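You operate a simulated robot arm through the tools that you are given. There is no shell and no other tool. Be economical: measure what you need, move in short steps, check, and stop when the job is done.

You run a simulated robot arm. Do the job below in one go: nothing can be reset, and whatever is moved stays where it is left.

Task
With the rig off, set the limit collar by the card; run the rod out and home, switch off.

It is judged by the outcome, as a careful person would: the job done as asked, and still so three seconds after it is handed in. It fails if anything else is knocked over, pushed out of place, dropped, spilled or broken.

Robot
A 7-joint arm with a two-finger parallel gripper, fixed in place. Base frame: the origin is at the foot of the arm, x ahead of it, y to its left, z up; the work surface is at about z = 0. Units: mm, degrees, N and s.
With the tool pointing down near the work surface it reaches from about 240 to 620 mm from the base axis. Its first joint turns from -66.0 to 66.0 degrees. Payload 2.6 kg.
Tool frame: the origin (TCP) lies between the finger pads and is the grasp point; the fingertips stand 30 mm ahead of it; z points along the fingers, y is the line along which they close. Largest opening 94 mm; finger width 28, thickness 10; the body of the gripper, 50 by 96 mm, starts 55 mm behind the TCP.
Orientation is that of the tool frame in the base frame, as a unit quaternion [x, y, z, w]. With the fingers straight down and closing along the base's y, the tool's x points along the base's -x, its y along +y and its z along -z.

Tools
- The arm moves only by the tool apply_moves. Its arguments are lists of equal length, an entry for each row: "linear": the shift along the tool's x, y, z in mm, a list of three; "rot": the turn, a rotation vector about the tool's x, y, z in degrees, a list of three. In form: {"linear": [[x, y, z], ...], "rot": [[wx, wy, wz], ...]}. A call has 1 to 8 rows; each row shifts and turns the commanded pose from where the row before left it, along the tool's axes as they then stand. "jaw" is the closure in counts, from 0 (fully open) to 255 (shut), set as the call begins (left out, the last holds). A row lasts 0.2 s, in which the tool goes at most 50 mm and 8.6 degrees; a call with a longer step from one row to the next is refused whole, and so is a gripper value outside its range. A pose out of reach is approached as far as the arm can. The call stops where the force on the tool passes 40 N (or 10 N more than at its start, if that is more) or the arm is blocked; 0.2 s more then pass. The fingers move at their own pace (about 72 mm/s each) and stop on an object; they squeeze with about 38 N. The grip force told is the motor's: it shows also when the fingers shut on nothing. Time passes only in rows, and 0.2 s behind the last, so rows that do not move let the fingers close. It gives the time, the measured TCP pose, the force on the tool (base axes), the opening and the grip force at its end, in the units of the frame above (readings bear some noise), with the torque about the TCP (base axes, N m) and any sound that the robot's microphone picked up, and new pictures: "show" is both (left out), scene, wrist or none.
- Cameras (640 x 400 px; columns grow to the right, rows downward): "scene" is fixed at [54, 456, 577.8]; the picture's right is [-0.59, -0.81, 0.00], its down [-0.44, 0.32, -0.84] and it looks along [0.68, -0.50, -0.54] (base axes); focal length 345 px, centre (320, 200). "wrist" rides on the gripper at [76, 14, -102] in the tool frame; the picture's right is [-0.18, 0.98, 0.00], its down [-0.75, -0.14, -0.64] and it looks along [-0.63, -0.12, 0.77] (tool axes); focal length 243 px, centre (320, 200). There is no depth. A picture from a camera that has moved, and an enlarged one, comes with that camera's place and axes in the base frame and with its lens. The place of the scene camera against the robot may be out by one fixed shift of up to 18 mm in any direction.
- close_up(camera, box): a new picture of the part [left, top, right, bottom] of that camera's present view, enlarged. The clock stands still meanwhile.
- finish_job(): hands the job in; it is judged then, once.

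Go step by step. Nothing tells you positions but the pictures and the camera data: compare them with the known pose of the tool, close in by small moves and look again before you grip or let go. The budget is 120 turns and 200 pictures, counting those below and the enlarged ones. Unless the task says otherwise, let go and move clear before handing in, and close with one line.

The tools are called after ">>>" by a JSON object that holds its "api" and its "payload". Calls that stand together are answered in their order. apply_moves: Moves the arm, as the interface text tells. Its arguments: {"type":"object","properties":{"linear":{"type":"array","items":{"type":"array","items":{"type":"number"}}},"rot":{"type":"array","items":{"type":"array","items":{"type":"number"}}},"jaw":{"type":"number"},"show":{"type":"string","enum":["both","scene","wrist","none"]}},"required":["linear","rot"]} The other tools are called the same way: close_up (camera, box) takes an enlarged picture of a part of a camera's view; finish_job () hands the job in.

At the start:

```text
t: 0.0
tcp_pos: [329.4, 100.2, 384.5]
orientation: [0.0, 1.0, 0.0, 0.001]
force: [0.1, -0.7, 0.0]
wrist_torque: [0.0, 0.0, 0.01]
gripper_width: 94.0
finger_force: 0.0
```

scene: 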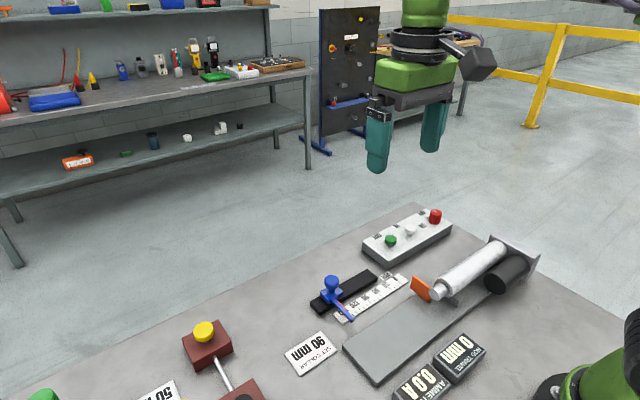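
wrist: 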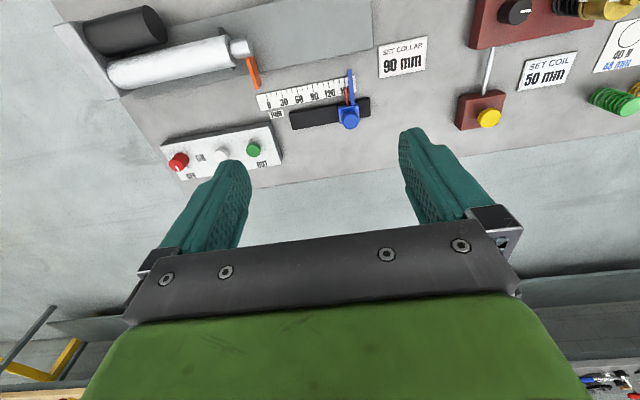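

I see a bench with a linear actuator, a three-button box, a scale with a blue sliding collar and a card "SET COLLAR 90 mm". I'll look closer first.

>>> {"api": "close_up", "payload": {"camera": "scene", "box": [280, 190, 560, 365]}}

>>> {"api": "close_up", "payload": {"camera": "wrist", "box": [150, 20, 440, 200]}}

>>> {"api": "close_up", "payload": {"camera": "scene", "box": [340, 300, 520, 400]}}

```text
2.29 times, centred on (420, 278) of scene
camera zoom: at [54.0, 456.0, 577.8], right [-0.59, -0.81, 0.0], down [-0.44, 0.32, -0.84], along [0.68, -0.5, -0.54], focal length 788 px, centre (91, 23)
```

zoom: 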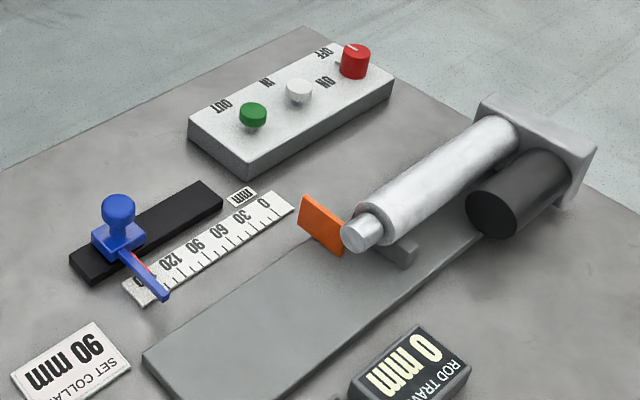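

```text
2.21 times, centred on (295, 110) of wrist
camera zoom: at [251.8, 114.5, 486.5], right [0.18, 0.98, 0.0], down [0.75, -0.14, 0.64], along [0.63, -0.12, -0.77], focal length 535 px, centre (375, 399)
```

zoom: 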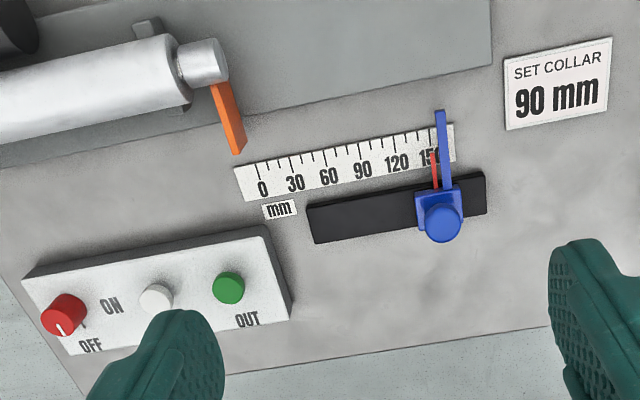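

```text
3.56 times, centred on (430, 350) of scene
camera zoom: at [54.0, 456.0, 577.8], right [-0.59, -0.81, 0.0], down [-0.44, 0.32, -0.84], along [0.68, -0.5, -0.54], focal length 1225 px, centre (-71, -333)
```

zoom: 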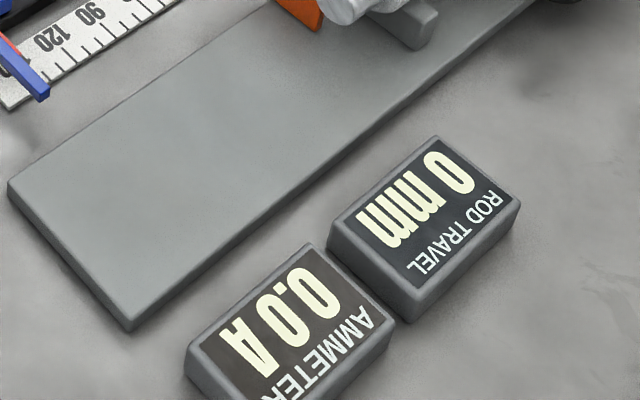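

The rail and scale run along base y, the collar is near 150 mm and the rod is home. I'll move above the collar knob for a better view.

>>> {"api": "apply_moves", "payload": {"linear": [[-20, 7, 27], [-20, 7, 27], [-20, 7, 27], [-20, 7, 27], [-10, 7, 27]], "rot": [[0, 0, 0], [0, 0, 0], [0, 0, 0], [0, 0, 0], [0, 0, 0]]}}

```text
t: 1.2
tcp_pos: [420.6, 135.7, 249.9]
orientation: [0.0, 1.0, -0.001, 0.0]
force: [0.2, -0.2, 0.3]
wrist_torque: [-0.02, 0.03, 0.0]
gripper_width: 94.2
finger_force: 0.1
camera wrist: at [343.4, 150.0, 352.3], right [0.18, 0.98, 0.0], down [0.75, -0.14, 0.64], along [0.63, -0.12, -0.77], focal length 243 px, centre (320, 200)
```

scene: 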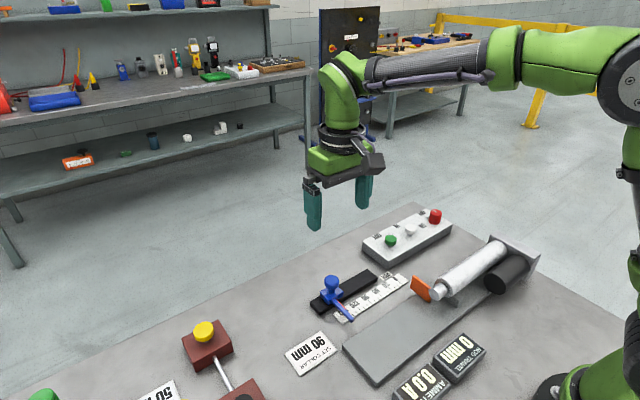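
wrist: 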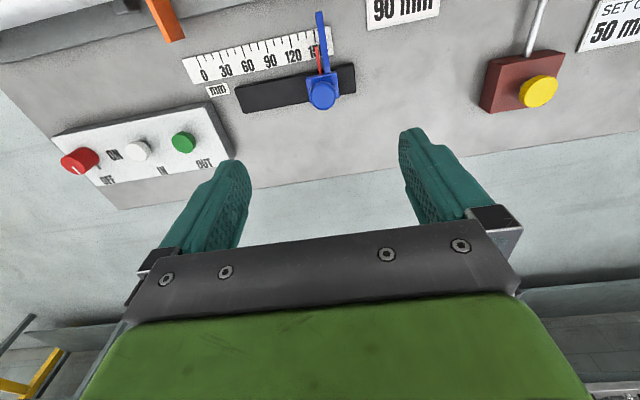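

Triangulating the two views puts the knob at about (424, 136, 68). Next I look at the collar and its index line.

>>> {"api": "close_up", "payload": {"camera": "wrist", "box": [170, 0, 370, 125]}}

>>> {"api": "close_up", "payload": {"camera": "scene", "box": [300, 250, 420, 325]}}

>>> {"api": "close_up", "payload": {"camera": "scene", "box": [350, 195, 470, 270]}}

```text
3.20 times, centred on (270, 62) of wrist
camera zoom: at [343.4, 150.0, 352.3], right [0.18, 0.98, 0.0], down [0.75, -0.14, 0.64], along [0.63, -0.12, -0.77], focal length 776 px, centre (480, 640)
```

zoom: 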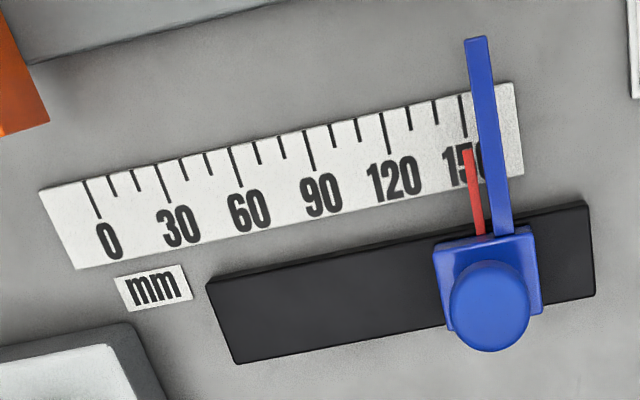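

```text
5.33 times, centred on (360, 288) of scene
camera zoom: at [54.0, 456.0, 577.8], right [-0.59, -0.81, 0.0], down [-0.44, 0.32, -0.84], along [0.68, -0.5, -0.54], focal length 1838 px, centre (107, -267)
```

zoom: 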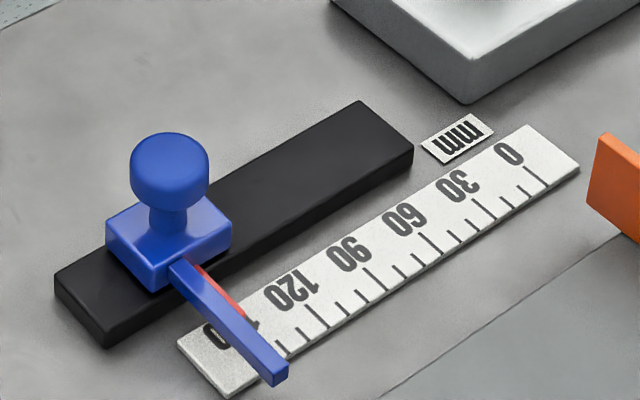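

```text
5.33 times, centred on (410, 232) of scene
camera zoom: at [54.0, 456.0, 577.8], right [-0.59, -0.81, 0.0], down [-0.44, 0.32, -0.84], along [0.68, -0.5, -0.54], focal length 1838 px, centre (-160, 27)
```

zoom: 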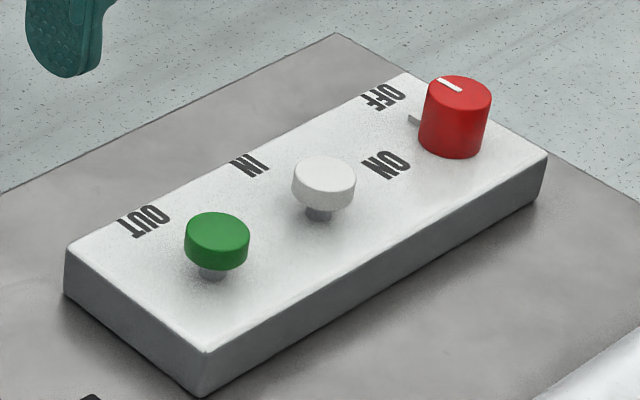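

The red index lines up with the knob at y≈136, and the scale is true-size with 0 at y≈-12.5, so 90 mm falls at y≈77. I'll descend around the knob with the jaws partly closed.

>>> {"api": "apply_moves", "payload": {"linear": [[-4, 0, 40], [0, 0, 40], [0, 0, 40], [0, 0, 40]], "rot": [[0, 0, 0], [0, 0, 0], [0, 0, 0], [0, 0, 0]], "jaw": 80}}

>>> {"api": "close_up", "payload": {"camera": "scene", "box": [270, 220, 430, 320]}}

```text
t: 2.2
tcp_pos: [422.2, 134.6, 88.5]
orientation: [0.0, 1.0, 0.0, 0.0]
force: [-0.1, 0.2, 0.4]
wrist_torque: [0.02, -0.01, -0.02]
gripper_width: 64.6
finger_force: 0.1
camera wrist: at [346.3, 149.1, 190.5], right [0.18, 0.98, 0.0], down [0.75, -0.14, 0.64], along [0.63, -0.12, -0.77], focal length 243 px, centre (320, 200)
```

scene: 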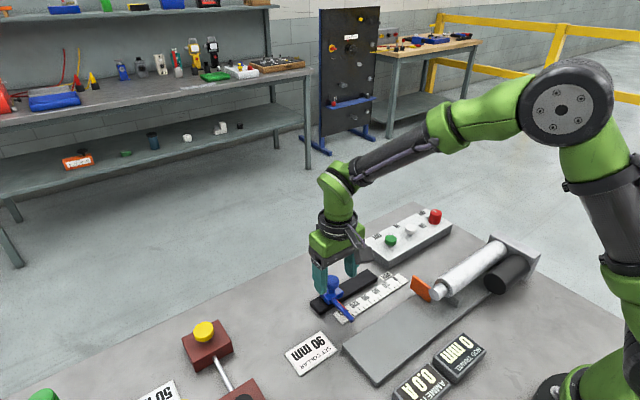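
wrist: 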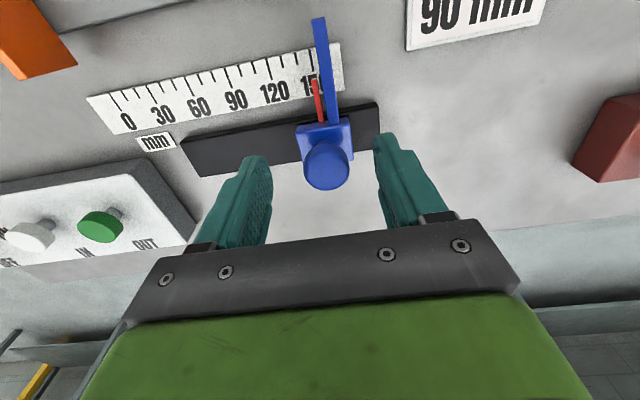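

```text
4.00 times, centred on (350, 270) of scene
camera zoom: at [54.0, 456.0, 577.8], right [-0.59, -0.81, 0.0], down [-0.44, 0.32, -0.84], along [0.68, -0.5, -0.54], focal length 1379 px, centre (200, -80)
```

zoom: 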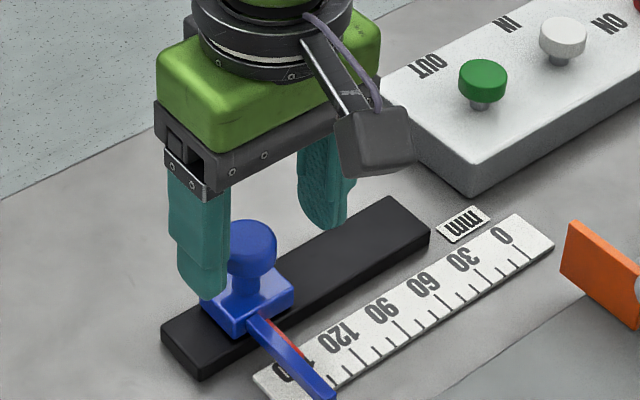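

The knob sits between the fingers, slightly to +y. I'll lower 14 mm, recentre and close.

>>> {"api": "apply_moves", "payload": {"linear": [[-2, 3, 14], [0, 0, 0]], "rot": [[0, 0, 0], [0, 0, 0]], "jaw": 110}}

>>> {"api": "close_up", "payload": {"camera": "wrist", "box": [180, 50, 440, 212]}}

```text
t: 2.8
tcp_pos: [424.1, 137.0, 71.7]
orientation: [0.0, 1.0, -0.001, 0.001]
force: [0.5, 0.4, 0.0]
wrist_torque: [0.02, -0.04, 0.0]
gripper_width: 53.5
finger_force: 0.1
camera wrist: at [347.4, 151.9, 176.0], right [0.18, 0.98, 0.0], down [0.75, -0.14, 0.64], along [0.63, -0.12, -0.77], focal length 243 px, centre (320, 200)
```

scene: 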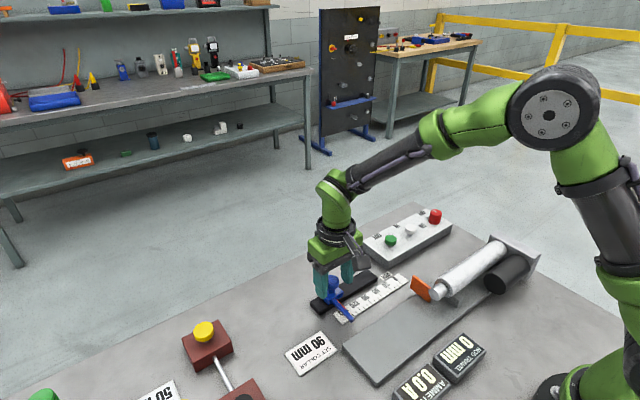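
wrist: 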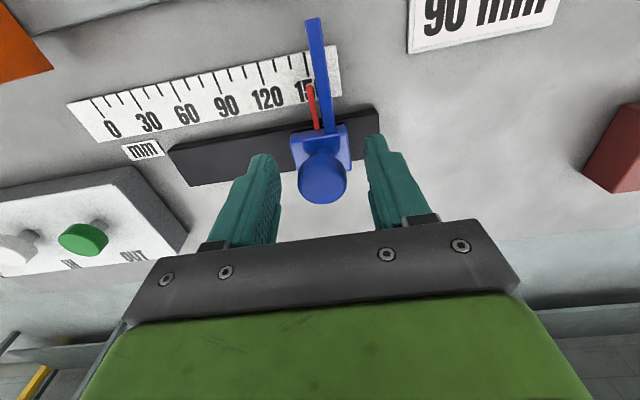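

```text
2.46 times, centred on (310, 131) of wrist
camera zoom: at [347.4, 151.9, 176.0], right [0.18, 0.98, 0.0], down [0.75, -0.14, 0.64], along [0.63, -0.12, -0.77], focal length 597 px, centre (345, 370)
```

zoom: 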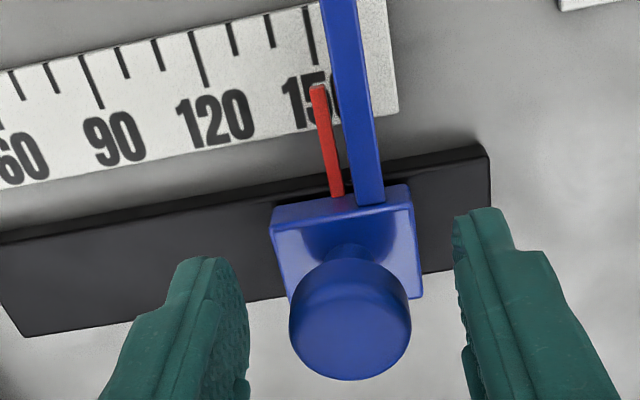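

Good clearance all round, so I close on the knob.

>>> {"api": "apply_moves", "payload": {"linear": [[0, 0, 0], [0, 0, 0], [0, 0, 0]], "rot": [[0, 0, 0], [0, 0, 0], [0, 0, 0]], "jaw": 255, "show": "wrist"}}

```text
t: 3.6
tcp_pos: [424.0, 136.5, 72.5]
orientation: [0.0, 1.0, 0.0, 0.0]
force: [-0.3, -0.6, -1.6]
wrist_torque: [-0.01, 0.01, -0.05]
gripper_width: 29.4
finger_force: 44.8
camera wrist: at [347.4, 151.7, 176.1], right [0.18, 0.98, 0.0], down [0.75, -0.14, 0.64], along [0.63, -0.12, -0.77], focal length 243 px, centre (320, 200)
```

wrist: 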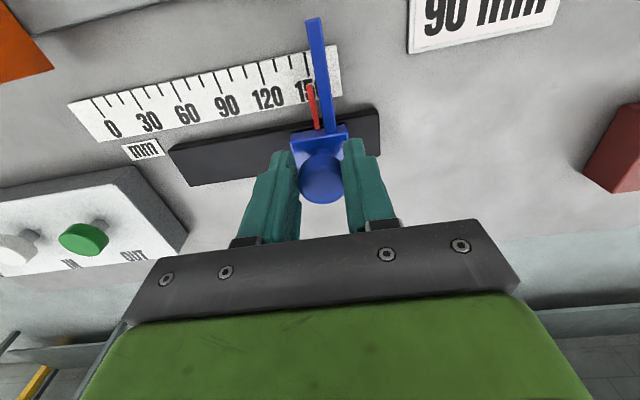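

Gripped at 29 mm. I slide the collar toward −y in small steps.

>>> {"api": "apply_moves", "payload": {"linear": [[0, -5, 0], [0, -10, 0], [0, -10, 0], [0, -10, 0], [0, -10, 0], [0, -8, 0]], "rot": [[0, 0, 0], [0, 0, 0], [0, 0, 0], [0, 0, 0], [0, 0, 0], [0, 0, 0]], "show": "wrist"}}

>>> {"api": "close_up", "payload": {"camera": "wrist", "box": [200, 0, 440, 150]}}

```text
t: 5.0
tcp_pos: [425.2, 85.0, 72.9]
orientation: [0.0, 1.0, 0.001, -0.002]
force: [-0.6, 1.3, -10.6]
wrist_torque: [0.01, 0.22, 0.17]
gripper_width: 29.2
finger_force: 44.8
camera wrist: at [347.6, 99.7, 176.2], right [0.18, 0.98, 0.0], down [0.76, -0.14, 0.64], along [0.63, -0.12, -0.77], focal length 243 px, centre (320, 200)
```

wrist: 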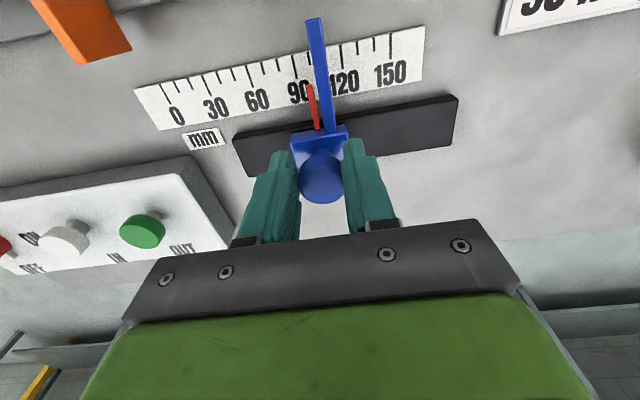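

```text
2.67 times, centred on (320, 75) of wrist
camera zoom: at [347.6, 99.7, 176.2], right [0.18, 0.98, 0.0], down [0.76, -0.14, 0.64], along [0.63, -0.12, -0.77], focal length 647 px, centre (320, 533)
```

zoom: 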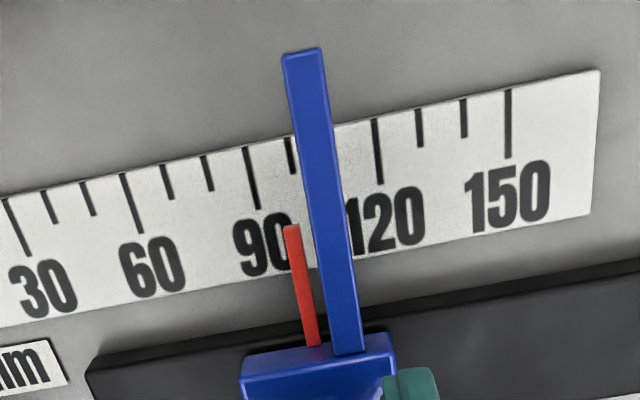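

The index now reads about 97–98. I'll move 7 mm more, then measure finely.

>>> {"api": "apply_moves", "payload": {"linear": [[0, -4, 0], [0, -3, 0], [0, 0, 0]], "rot": [[0, 0, 0], [0, 0, 0], [0, 0, 0]], "show": "none"}}

>>> {"api": "close_up", "payload": {"camera": "wrist", "box": [270, 30, 370, 92]}}

>>> {"api": "close_up", "payload": {"camera": "scene", "box": [320, 255, 420, 318]}}

```text
t: 5.8
tcp_pos: [424.5, 77.1, 74.2]
orientation: [0.0, 1.0, -0.002, -0.002]
force: [0.8, 1.0, -30.6]
wrist_torque: [0.05, 0.12, 0.11]
gripper_width: 29.5
finger_force: 45.2
```

```text
6.40 times, centred on (320, 61) of wrist
camera zoom: at [347.9, 92.6, 176.4], right [0.18, 0.98, 0.0], down [0.76, -0.14, 0.64], along [0.63, -0.12, -0.77], focal length 1553 px, centre (320, 1090)
```

zoom: 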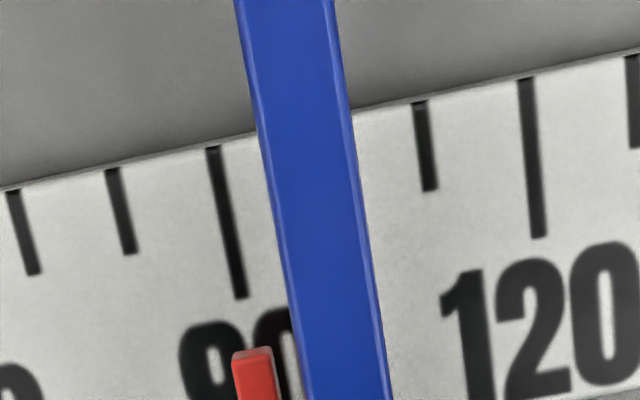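

```text
6.35 times, centred on (370, 286) of scene
camera zoom: at [54.2, 456.1, 577.7], right [-0.59, -0.81, 0.0], down [-0.44, 0.32, -0.84], along [0.68, -0.5, -0.54], focal length 2188 px, centre (2, -349)
```

zoom: 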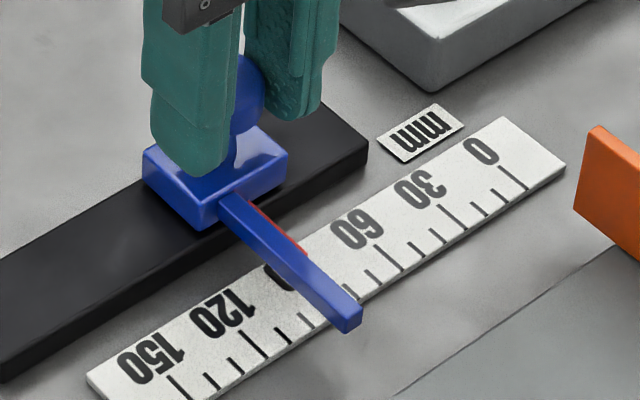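

By the wrist view the index is about on 90, but parallax matters. I relieve the upward pull, release, lift, and put the camera directly at the index's y for a parallax-free reading.

>>> {"api": "apply_moves", "payload": {"linear": [[0, 0, 1.5], [0, 0, 0]], "rot": [[0, 0, 0], [0, 0, 0]], "show": "none"}}

>>> {"api": "apply_moves", "payload": {"linear": [[0, 0, 0], [0, 0, 0], [0, 0, -40], [0, -15, -30], [0, 0, 0]], "rot": [[0, 0, 0], [0, 0, 0], [0, 0, 0], [0, 0, 0], [0, 0, 0]], "jaw": 110, "show": "wrist"}}

>>> {"api": "close_up", "payload": {"camera": "wrist", "box": [280, 20, 400, 95]}}

```text
t: 6.4
tcp_pos: [424.4, 78.2, 73.4]
orientation: [0.001, 1.0, 0.0, -0.001]
force: [-7.9, -1.5, -13.1]
wrist_torque: [-0.12, 0.99, 0.02]
gripper_width: 29.4
finger_force: 44.9
```

```text
t: 7.6
tcp_pos: [424.0, 61.9, 143.7]
orientation: [0.0, 1.0, 0.0, 0.0]
force: [0.4, 0.1, -0.5]
wrist_torque: [-0.03, 0.03, 0.01]
gripper_width: 53.1
finger_force: 0.1
camera wrist: at [345.7, 76.7, 246.5], right [0.18, 0.98, 0.0], down [0.75, -0.14, 0.64], along [0.63, -0.12, -0.77], focal length 243 px, centre (320, 200)
```

wrist: 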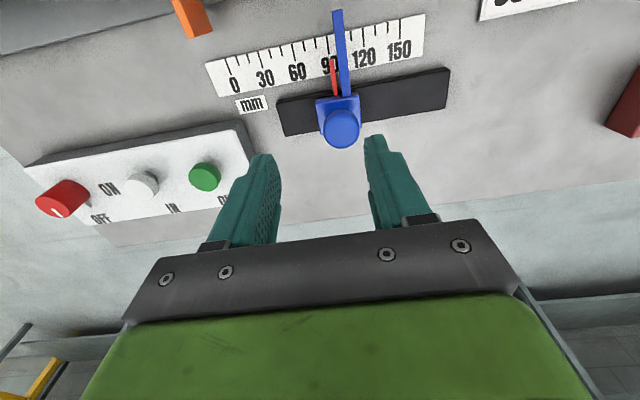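

```text
5.33 times, centred on (340, 58) of wrist
camera zoom: at [345.7, 76.7, 246.5], right [0.18, 0.98, 0.0], down [0.75, -0.14, 0.64], along [0.63, -0.12, -0.77], focal length 1294 px, centre (213, 960)
```

zoom: 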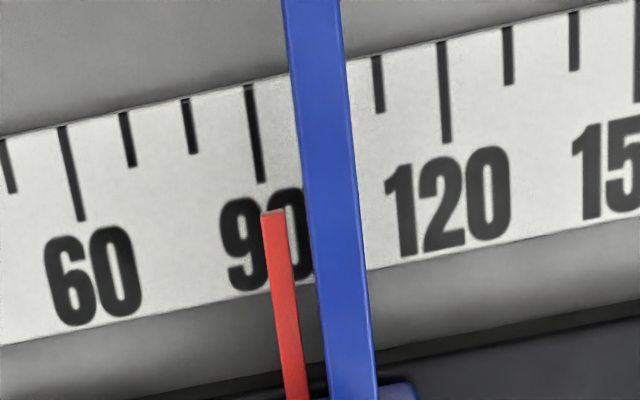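

Parallax-free, the index sits about 1.2 mm past 90. I regrip with the jaw centre 1.2 mm lower in y.

>>> {"api": "apply_moves", "payload": {"linear": [[0, 13.8, 30], [0, 0, 38], [0, 0, 0]], "rot": [[0, 0, 0], [0, 0, 0], [0, 0, 0]], "show": "none"}}

>>> {"api": "apply_moves", "payload": {"linear": [[0, 0, 0], [0, 0, 0], [0, 0, 0], [0, 0, 0]], "rot": [[0, 0, 0], [0, 0, 0], [0, 0, 0], [0, 0, 0]], "jaw": 255, "show": "none"}}

>>> {"api": "apply_moves", "payload": {"linear": [[0, 0, 0], [0, 0, 0], [0, 0, -38], [0, -13.8, -30], [0, 0, 0]], "rot": [[0, 0, 0], [0, 0, 0], [0, 0, 0], [0, 0, 0], [0, 0, 0]], "jaw": 110, "show": "none"}}

>>> {"api": "close_up", "payload": {"camera": "wrist", "box": [280, 20, 400, 95]}}

```text
t: 8.4
tcp_pos: [424.6, 78.1, 76.2]
orientation: [-0.001, 1.0, 0.0, 0.0]
force: [-0.2, 0.3, -0.2]
wrist_torque: [-0.01, 0.01, 0.0]
gripper_width: 53.5
finger_force: 0.1
```

```text
t: 9.4
tcp_pos: [423.4, 77.7, 75.3]
orientation: [0.0, 1.0, 0.0, 0.0]
force: [1.8, 1.6, -3.7]
wrist_torque: [0.03, -0.09, 0.11]
gripper_width: 29.3
finger_force: 44.9
```

```text
t: 10.6
tcp_pos: [424.5, 62.5, 144.9]
orientation: [0.0, 1.0, 0.0, -0.001]
force: [-0.4, 1.1, 0.8]
wrist_torque: [0.02, 0.01, -0.01]
gripper_width: 53.8
finger_force: 0.0
```

```text
5.33 times, centred on (340, 58) of wrist
camera zoom: at [348.3, 76.5, 247.3], right [0.18, 0.98, 0.0], down [0.75, -0.14, 0.64], along [0.63, -0.12, -0.77], focal length 1294 px, centre (213, 960)
```

zoom: 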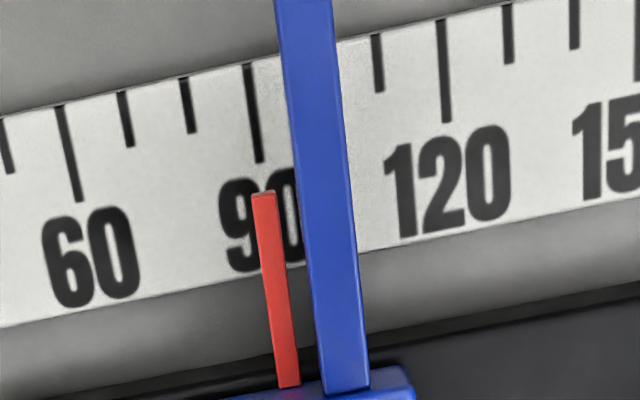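

The index is now on 90 within about half a millimetre. Next is the control box: green (OUT) near y≈-62, white (IN) near y≈-128 and the red switch near (455, -220). I go and look at the switch.

>>> {"api": "apply_moves", "payload": {"linear": [[0, 0, -40], [0, -45, 0], [-3, -45, 0], [0, -45, 0], [0, -45, 0], [0, -45, 0], [0, -40, 0]], "rot": [[0, 0, 0], [0, 0, 0], [0, 0, 0], [0, 0, 0], [0, 0, 0], [0, 0, 0], [0, 0, 0]]}}

>>> {"api": "close_up", "payload": {"camera": "wrist", "box": [240, 40, 480, 190]}}

```text
t: 12.2
tcp_pos: [428.6, -201.9, 184.1]
orientation: [-0.001, 1.0, 0.0, 0.0]
force: [0.0, -0.3, -0.1]
wrist_torque: [0.0, -0.01, -0.02]
gripper_width: 53.5
finger_force: 0.1
camera wrist: at [350.5, -187.8, 286.9], right [0.18, 0.98, 0.0], down [0.75, -0.14, 0.64], along [0.63, -0.12, -0.77], focal length 243 px, centre (320, 200)
```

scene: 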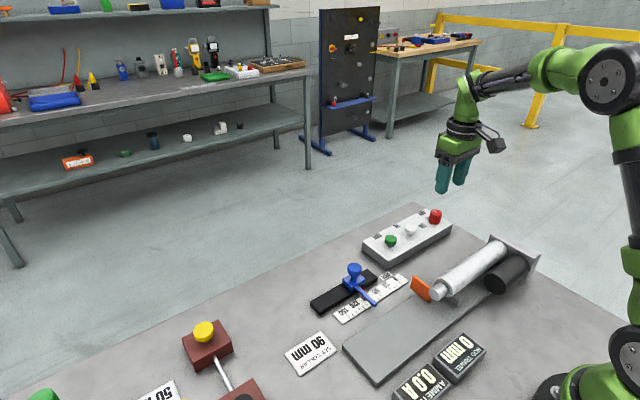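
wrist: 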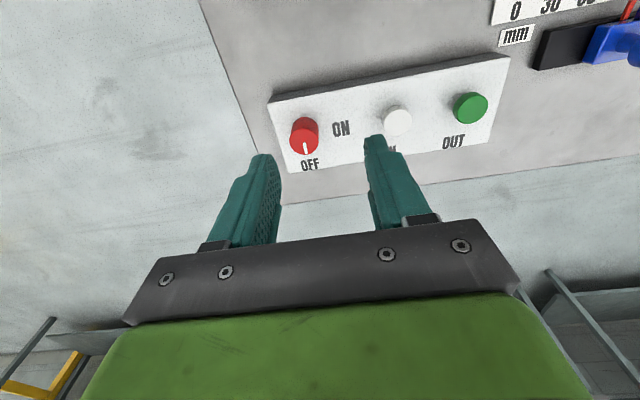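

```text
2.67 times, centred on (360, 115) of wrist
camera zoom: at [350.5, -187.8, 286.9], right [0.18, 0.98, 0.0], down [0.75, -0.14, 0.64], along [0.63, -0.12, -0.77], focal length 647 px, centre (213, 427)
```

zoom: 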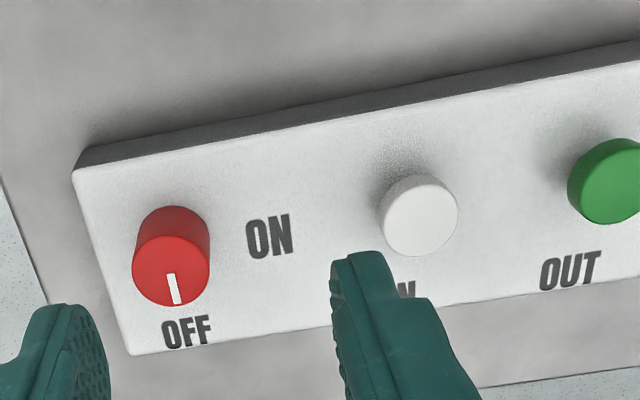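

The pointer is on OFF (+x) and ON is to +y, so the switch turns 90° counter-clockwise seen from above. I move above it, at about (463, -228).

>>> {"api": "apply_moves", "payload": {"linear": [[-17, -13, 30], [-16, -13, 30], [0, 0, 0]], "rot": [[0, 0, 0], [0, 0, 0], [0, 0, 0]]}}

>>> {"api": "close_up", "payload": {"camera": "scene", "box": [350, 150, 510, 250]}}

```text
t: 13.0
tcp_pos: [460.4, -228.8, 123.7]
orientation: [0.0, 1.0, 0.0, 0.0]
force: [0.1, -0.4, -0.7]
wrist_torque: [-0.01, -0.01, 0.02]
gripper_width: 53.5
finger_force: 0.1
camera wrist: at [382.5, -213.6, 226.9], right [0.18, 0.98, 0.0], down [0.75, -0.14, 0.64], along [0.63, -0.12, -0.77], focal length 243 px, centre (320, 200)
```

scene: 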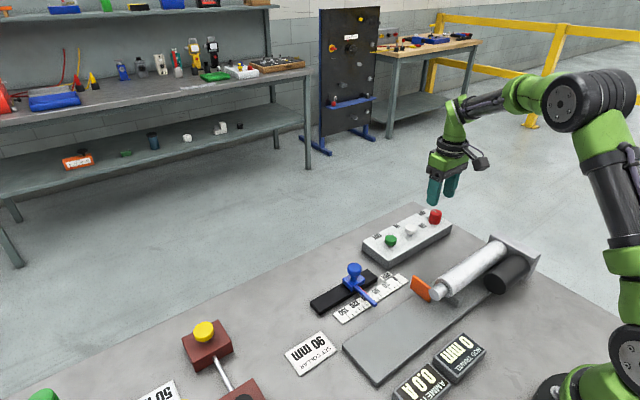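
wrist: 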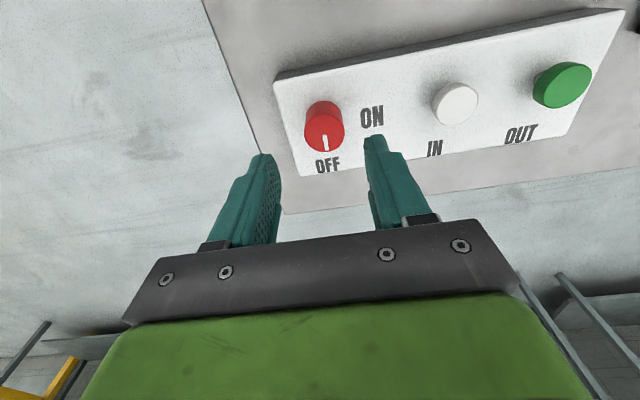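

```text
4.00 times, centred on (430, 200) of scene
camera zoom: at [54.0, 456.0, 577.8], right [-0.59, -0.81, 0.0], down [-0.44, 0.32, -0.84], along [0.68, -0.5, -0.54], focal length 1379 px, centre (-120, 200)
```

zoom: 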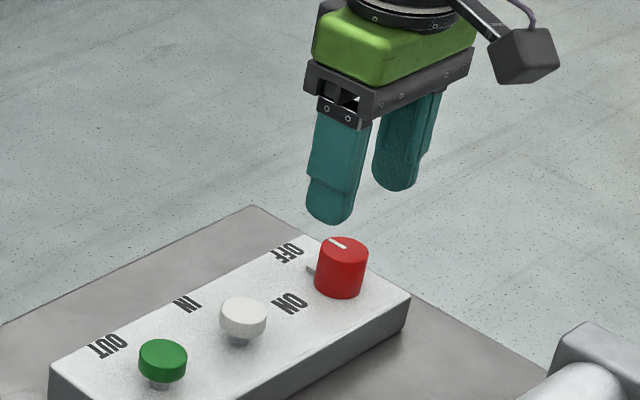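

The knob top is at about (460, -226, 55). I descend around it with the jaws open 53 mm.

>>> {"api": "apply_moves", "payload": {"linear": [[0, 2.5, 30], [0, 0, 20], [0, 0, 0]], "rot": [[0, 0, 0], [0, 0, 0], [0, 0, 0]], "show": "wrist"}}

>>> {"api": "close_up", "payload": {"camera": "scene", "box": [350, 150, 510, 250]}}

```text
t: 13.8
tcp_pos: [461.1, -224.3, 73.9]
orientation: [0.0, 1.0, 0.0, -0.001]
force: [-0.3, 0.0, 0.2]
wrist_torque: [-0.04, -0.02, 0.01]
gripper_width: 53.7
finger_force: 0.0
camera wrist: at [383.5, -209.9, 177.1], right [0.18, 0.98, 0.0], down [0.75, -0.14, 0.64], along [0.63, -0.12, -0.77], focal length 243 px, centre (320, 200)
```

wrist: 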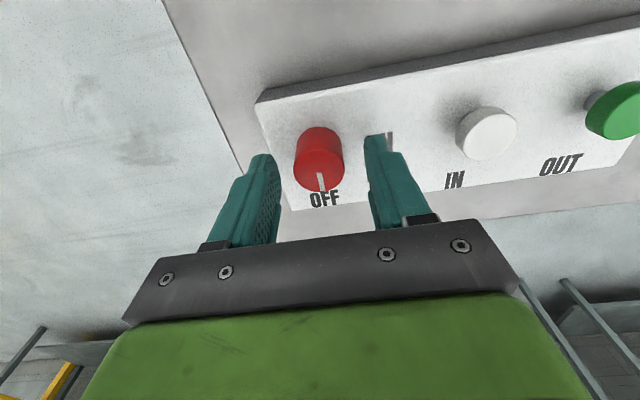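

```text
4.00 times, centred on (430, 200) of scene
camera zoom: at [54.0, 456.0, 577.8], right [-0.59, -0.81, 0.0], down [-0.44, 0.32, -0.84], along [0.68, -0.5, -0.54], focal length 1379 px, centre (-120, 200)
```

zoom: 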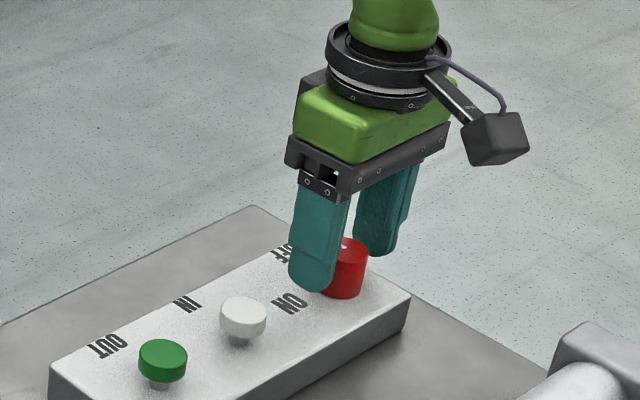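

Well aligned. I nudge 3 mm in −x and grip the knob.

>>> {"api": "apply_moves", "payload": {"linear": [[3, 0, 0], [0, 0, 0]], "rot": [[0, 0, 0], [0, 0, 0]], "show": "none"}}

>>> {"api": "apply_moves", "payload": {"linear": [[0, 0, 0], [0, 0, 0], [0, 0, 0]], "rot": [[0, 0, 0], [0, 0, 0], [0, 0, 0]], "jaw": 255, "show": "wrist"}}

```text
t: 14.4
tcp_pos: [458.1, -225.4, 74.3]
orientation: [0.0, 1.0, 0.001, 0.001]
force: [-0.1, -0.1, -0.1]
wrist_torque: [0.0, 0.0, 0.02]
gripper_width: 53.5
finger_force: 0.1
```

```text
t: 15.2
tcp_pos: [456.7, -225.5, 74.7]
orientation: [-0.001, 1.0, 0.0, 0.0]
force: [-1.7, 2.4, 0.5]
wrist_torque: [-0.27, -0.07, 0.02]
gripper_width: 29.5
finger_force: 45.0
camera wrist: at [380.6, -210.4, 176.9], right [0.18, 0.98, 0.0], down [0.75, -0.14, 0.64], along [0.63, -0.12, -0.77], focal length 243 px, centre (320, 200)
```

wrist: 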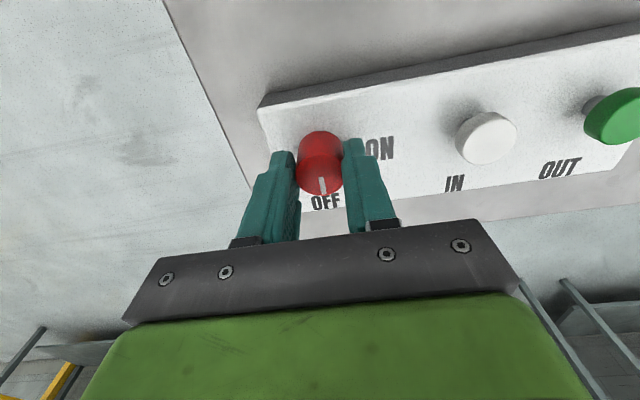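

Gripped. I turn it counter-clockwise in steps.

>>> {"api": "apply_moves", "payload": {"linear": [[0, 0, 0], [0, 0, 0], [0, 0, 0], [0, 0, 0], [0, 0, 0], [0, 0, 0]], "rot": [[0, 0, -8], [0, 0, -8], [0, 0, -8], [0, 0, -8], [0, 0, -8], [0, 0, -5]]}}

```text
t: 16.6
tcp_pos: [458.4, -227.4, 73.5]
orientation: [-0.384, 0.923, -0.001, 0.0]
force: [2.1, -10.3, 3.2]
wrist_torque: [0.87, -0.58, 0.0]
gripper_width: 29.4
finger_force: 44.8
camera wrist: at [393.4, -269.9, 176.9], right [-0.57, 0.82, 0.0], down [0.63, 0.44, 0.64], along [0.53, 0.36, -0.77], focal length 243 px, centre (320, 200)
```

scene: 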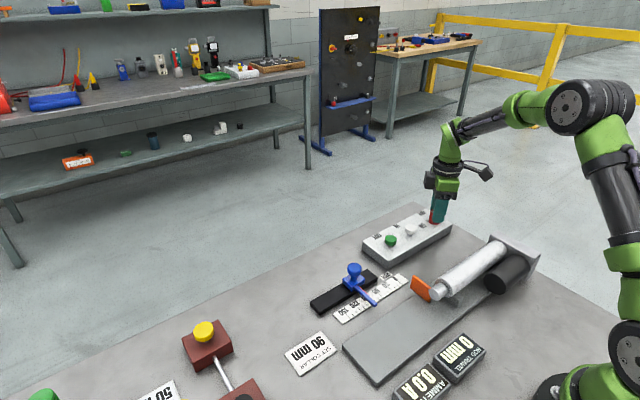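
wrist: 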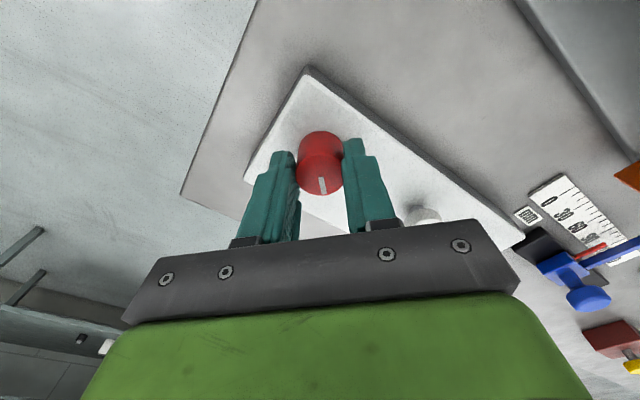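

The knob follows. Continuing.

>>> {"api": "apply_moves", "payload": {"linear": [[0, 0, 0], [0, 0, 0], [0, 0, 0], [0, 0, 0], [0, 0, 0], [0, 0, 0]], "rot": [[0, 0, -8], [0, 0, -8], [0, 0, -8], [0, 0, -8], [0, 0, -8], [0, 0, -5]]}}

>>> {"api": "close_up", "payload": {"camera": "scene", "box": [360, 140, 520, 240]}}

```text
t: 18.0
tcp_pos: [460.1, -227.0, 74.2]
orientation: [0.709, -0.705, 0.005, 0.0]
force: [27.8, -19.2, -9.9]
wrist_torque: [-0.36, -0.11, -0.55]
gripper_width: 29.5
finger_force: 44.7
camera wrist: at [444.3, -302.3, 177.3], right [-0.98, 0.18, -0.01], down [0.13, 0.76, 0.64], along [0.12, 0.63, -0.77], focal length 243 px, centre (320, 200)
```

scene: 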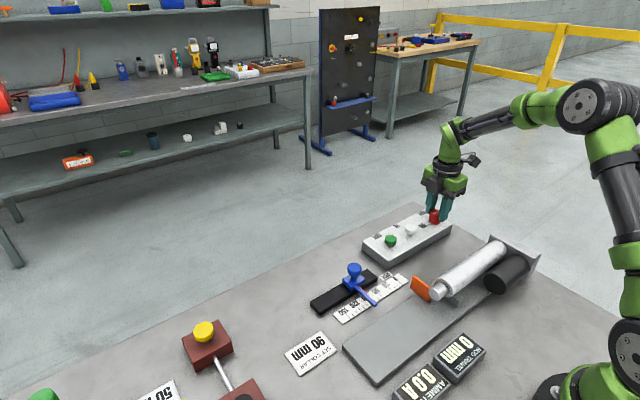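
wrist: 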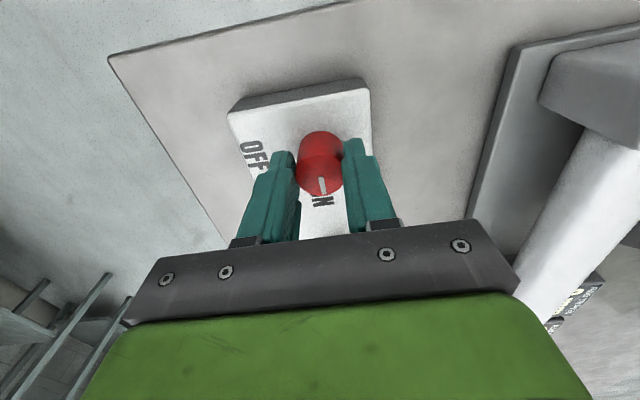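

```text
4.00 times, centred on (440, 190) of scene
camera zoom: at [54.1, 456.0, 577.8], right [-0.59, -0.81, 0.0], down [-0.44, 0.32, -0.84], along [0.68, -0.5, -0.54], focal length 1379 px, centre (-160, 240)
```

zoom: 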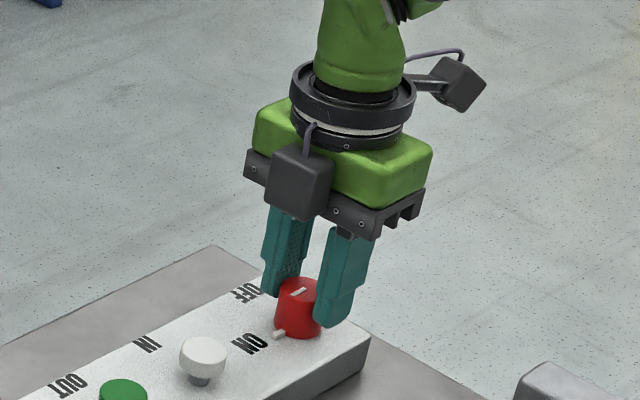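

The switch points at ON. I release and lift clear to check.

>>> {"api": "apply_moves", "payload": {"linear": [[0, 0, 0], [0, 0, 0], [0, 0, -40], [0, 0, -40], [0, 0, 0]], "rot": [[0, 0, 0], [0, 0, 0], [0, 0, 0], [0, 0, 0], [0, 0, 0]], "jaw": 110}}

>>> {"api": "close_up", "payload": {"camera": "scene", "box": [340, 190, 500, 290]}}

>>> {"api": "close_up", "payload": {"camera": "scene", "box": [380, 310, 520, 398]}}

```text
t: 19.2
tcp_pos: [458.4, -226.2, 152.2]
orientation: [0.708, -0.707, 0.0, 0.0]
force: [0.1, 0.5, 0.1]
wrist_torque: [0.0, -0.03, -0.03]
gripper_width: 53.6
finger_force: 0.1
camera wrist: at [443.9, -301.8, 256.0], right [-0.98, 0.18, 0.0], down [0.14, 0.75, 0.64], along [0.12, 0.63, -0.77], focal length 243 px, centre (320, 200)
```

scene: 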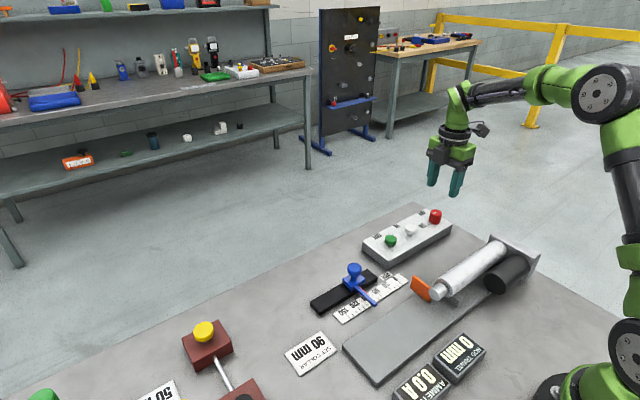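
wrist: 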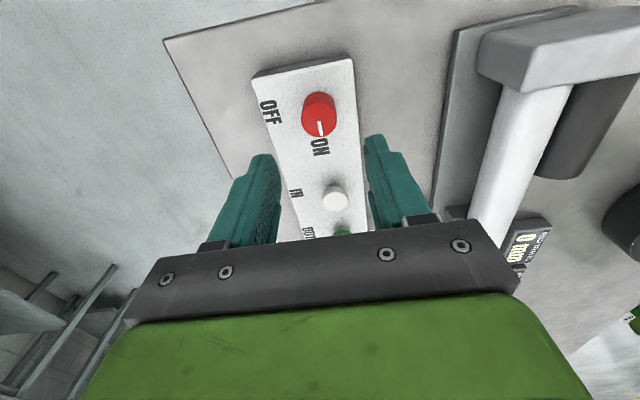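

```text
4.00 times, centred on (420, 240) of scene
camera zoom: at [54.0, 456.0, 577.8], right [-0.59, -0.81, 0.0], down [-0.44, 0.32, -0.84], along [0.68, -0.5, -0.54], focal length 1379 px, centre (-80, 40)
```

zoom: 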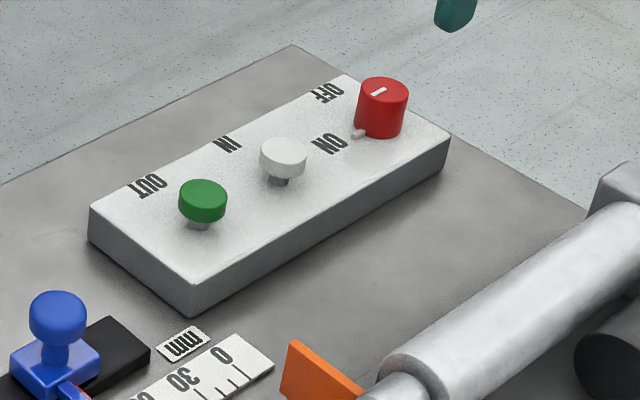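

```text
4.55 times, centred on (450, 354) of scene
camera zoom: at [54.0, 456.0, 577.8], right [-0.59, -0.81, 0.0], down [-0.44, 0.32, -0.84], along [0.68, -0.5, -0.54], focal length 1567 px, centre (-271, -500)
```

zoom: 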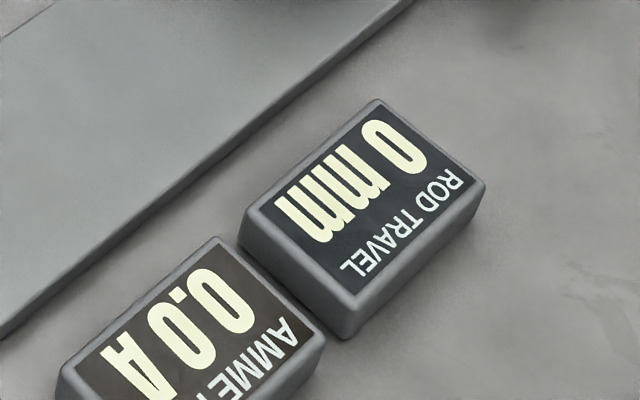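

The switch is ON with the rod at 0 mm. Next I move, jaws shut, above the green OUT button at about (459, -60, 48).

>>> {"api": "apply_moves", "payload": {"linear": [[-41.5, 0, 0], [-41.5, 0, 0], [-41.5, 0, 0], [-41.5, 0, 20], [0, 0, 25], [0, 0, 0]], "rot": [[0, 0, 0], [0, 0, 0], [0, 0, 0], [0, 0, 0], [0, 0, 0], [0, 0, 0]], "jaw": 255}}

>>> {"api": "close_up", "payload": {"camera": "scene", "box": [320, 170, 480, 270]}}

```text
t: 20.6
tcp_pos: [457.8, -58.5, 107.5]
orientation: [0.707, -0.707, 0.0, 0.0]
force: [-0.7, 1.0, 0.7]
wrist_torque: [-0.01, 0.0, 0.01]
gripper_width: 0.0
finger_force: 33.5
camera wrist: at [442.8, -135.3, 210.8], right [-0.98, 0.18, 0.0], down [0.14, 0.75, 0.64], along [0.12, 0.63, -0.77], focal length 243 px, centre (320, 200)
```

scene: 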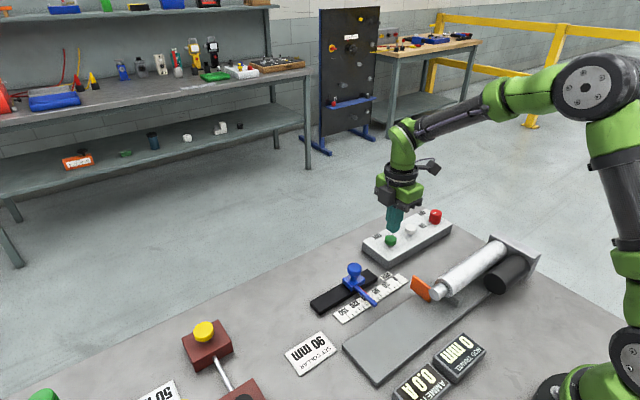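
wrist: 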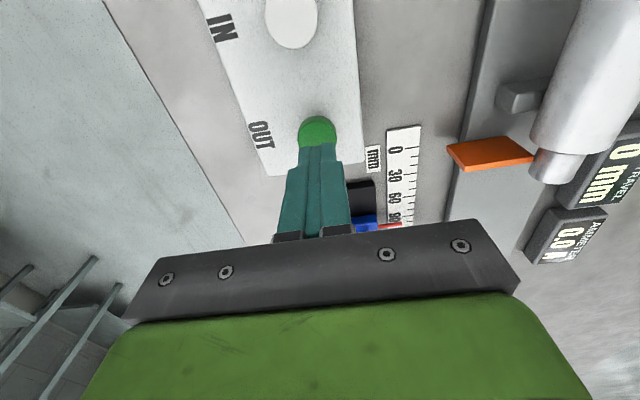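

```text
4.00 times, centred on (400, 220) of scene
camera zoom: at [54.0, 456.0, 577.8], right [-0.59, -0.81, 0.0], down [-0.44, 0.32, -0.84], along [0.68, -0.5, -0.54], focal length 1379 px, centre (0, 120)
```

zoom: 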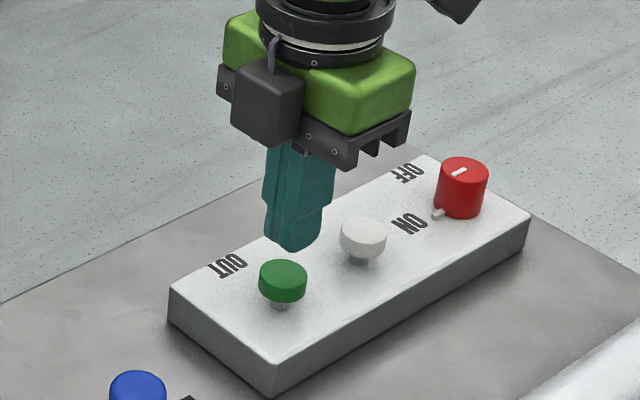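

The button is within ~4 mm of the tool axis. I correct that and lower to just above it.

>>> {"api": "apply_moves", "payload": {"linear": [[4, -1, 10], [0, 0, 10], [0, 0, 4], [0, 0, 4]], "rot": [[0, 0, 0], [0, 0, 0], [0, 0, 0], [0, 0, 0]]}}

>>> {"api": "close_up", "payload": {"camera": "scene", "box": [320, 170, 480, 270]}}

```text
t: 21.6
tcp_pos: [459.5, -64.8, 80.1]
orientation: [-0.707, 0.708, 0.0, -0.001]
force: [-0.7, -0.8, 1.3]
wrist_torque: [-0.06, 0.04, 0.0]
gripper_width: 0.1
finger_force: 32.5
camera wrist: at [443.9, -139.9, 183.2], right [-0.98, 0.18, 0.0], down [0.14, 0.75, 0.64], along [0.12, 0.63, -0.77], focal length 243 px, centre (320, 200)
```

scene: 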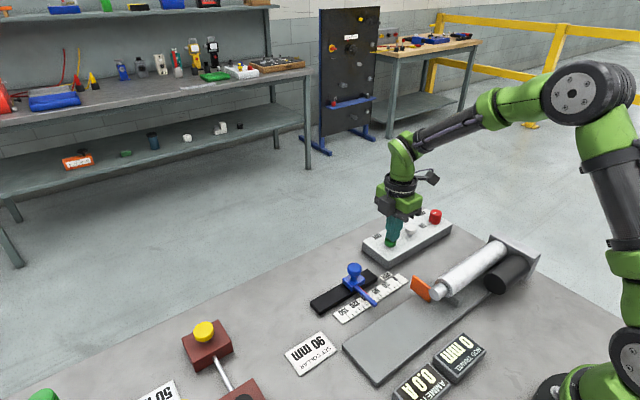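
wrist: 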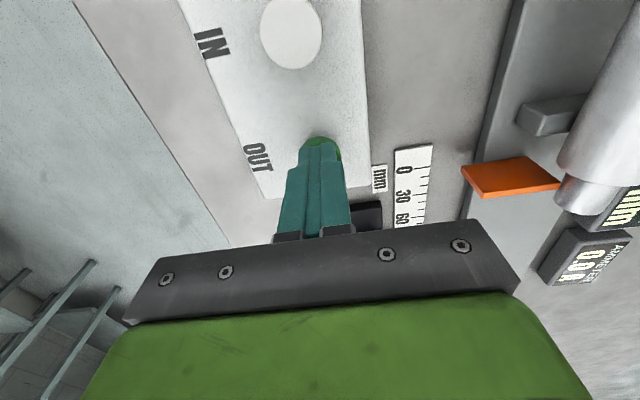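

```text
4.00 times, centred on (400, 220) of scene
camera zoom: at [54.0, 456.0, 577.8], right [-0.59, -0.81, 0.0], down [-0.44, 0.32, -0.84], along [0.68, -0.5, -0.54], focal length 1379 px, centre (0, 120)
```

zoom: 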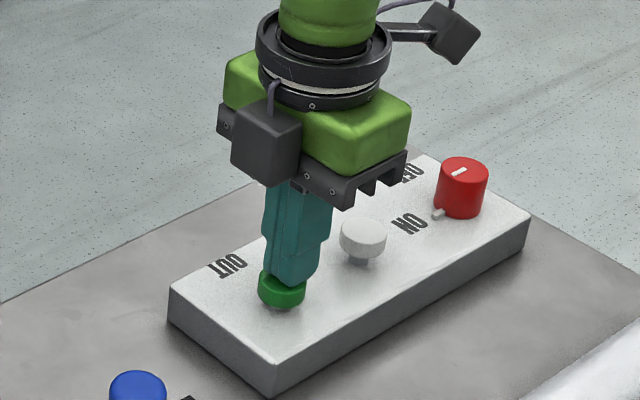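

Fingertip is at the button. I shift 2 mm back and press gently.

>>> {"api": "apply_moves", "payload": {"linear": [[-2, 0, 0], [0, 0, 2], [0, 0, 2], [0, 0, 1]], "rot": [[0, 0, 0], [0, 0, 0], [0, 0, 0], [0, 0, 0]], "show": "scene"}}

```text
t: 22.6
tcp_pos: [458.3, -61.4, 75.5]
orientation: [0.708, -0.707, 0.001, -0.001]
force: [1.1, -1.2, 5.2]
wrist_torque: [0.03, -0.01, 0.04]
gripper_width: 0.0
finger_force: 33.0
heard: click
```

scene: 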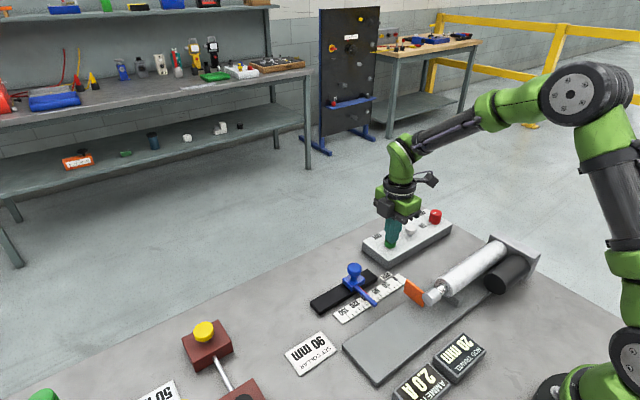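

Click heard: the rod is travelling (20 mm, 2.0 A). I watch while holding briefly.

>>> {"api": "apply_moves", "payload": {"linear": [[0, 0, 0]], "rot": [[0, 0, 0]], "show": "scene"}}

```text
t: 23.0
tcp_pos: [458.2, -61.2, 76.6]
orientation: [-0.707, 0.707, -0.001, 0.0]
force: [1.6, -1.7, 6.8]
wrist_torque: [-0.04, -0.03, 0.03]
gripper_width: 0.0
finger_force: 32.7
```

scene: 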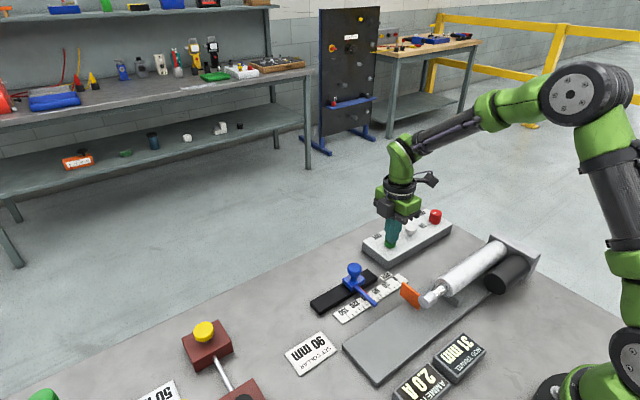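

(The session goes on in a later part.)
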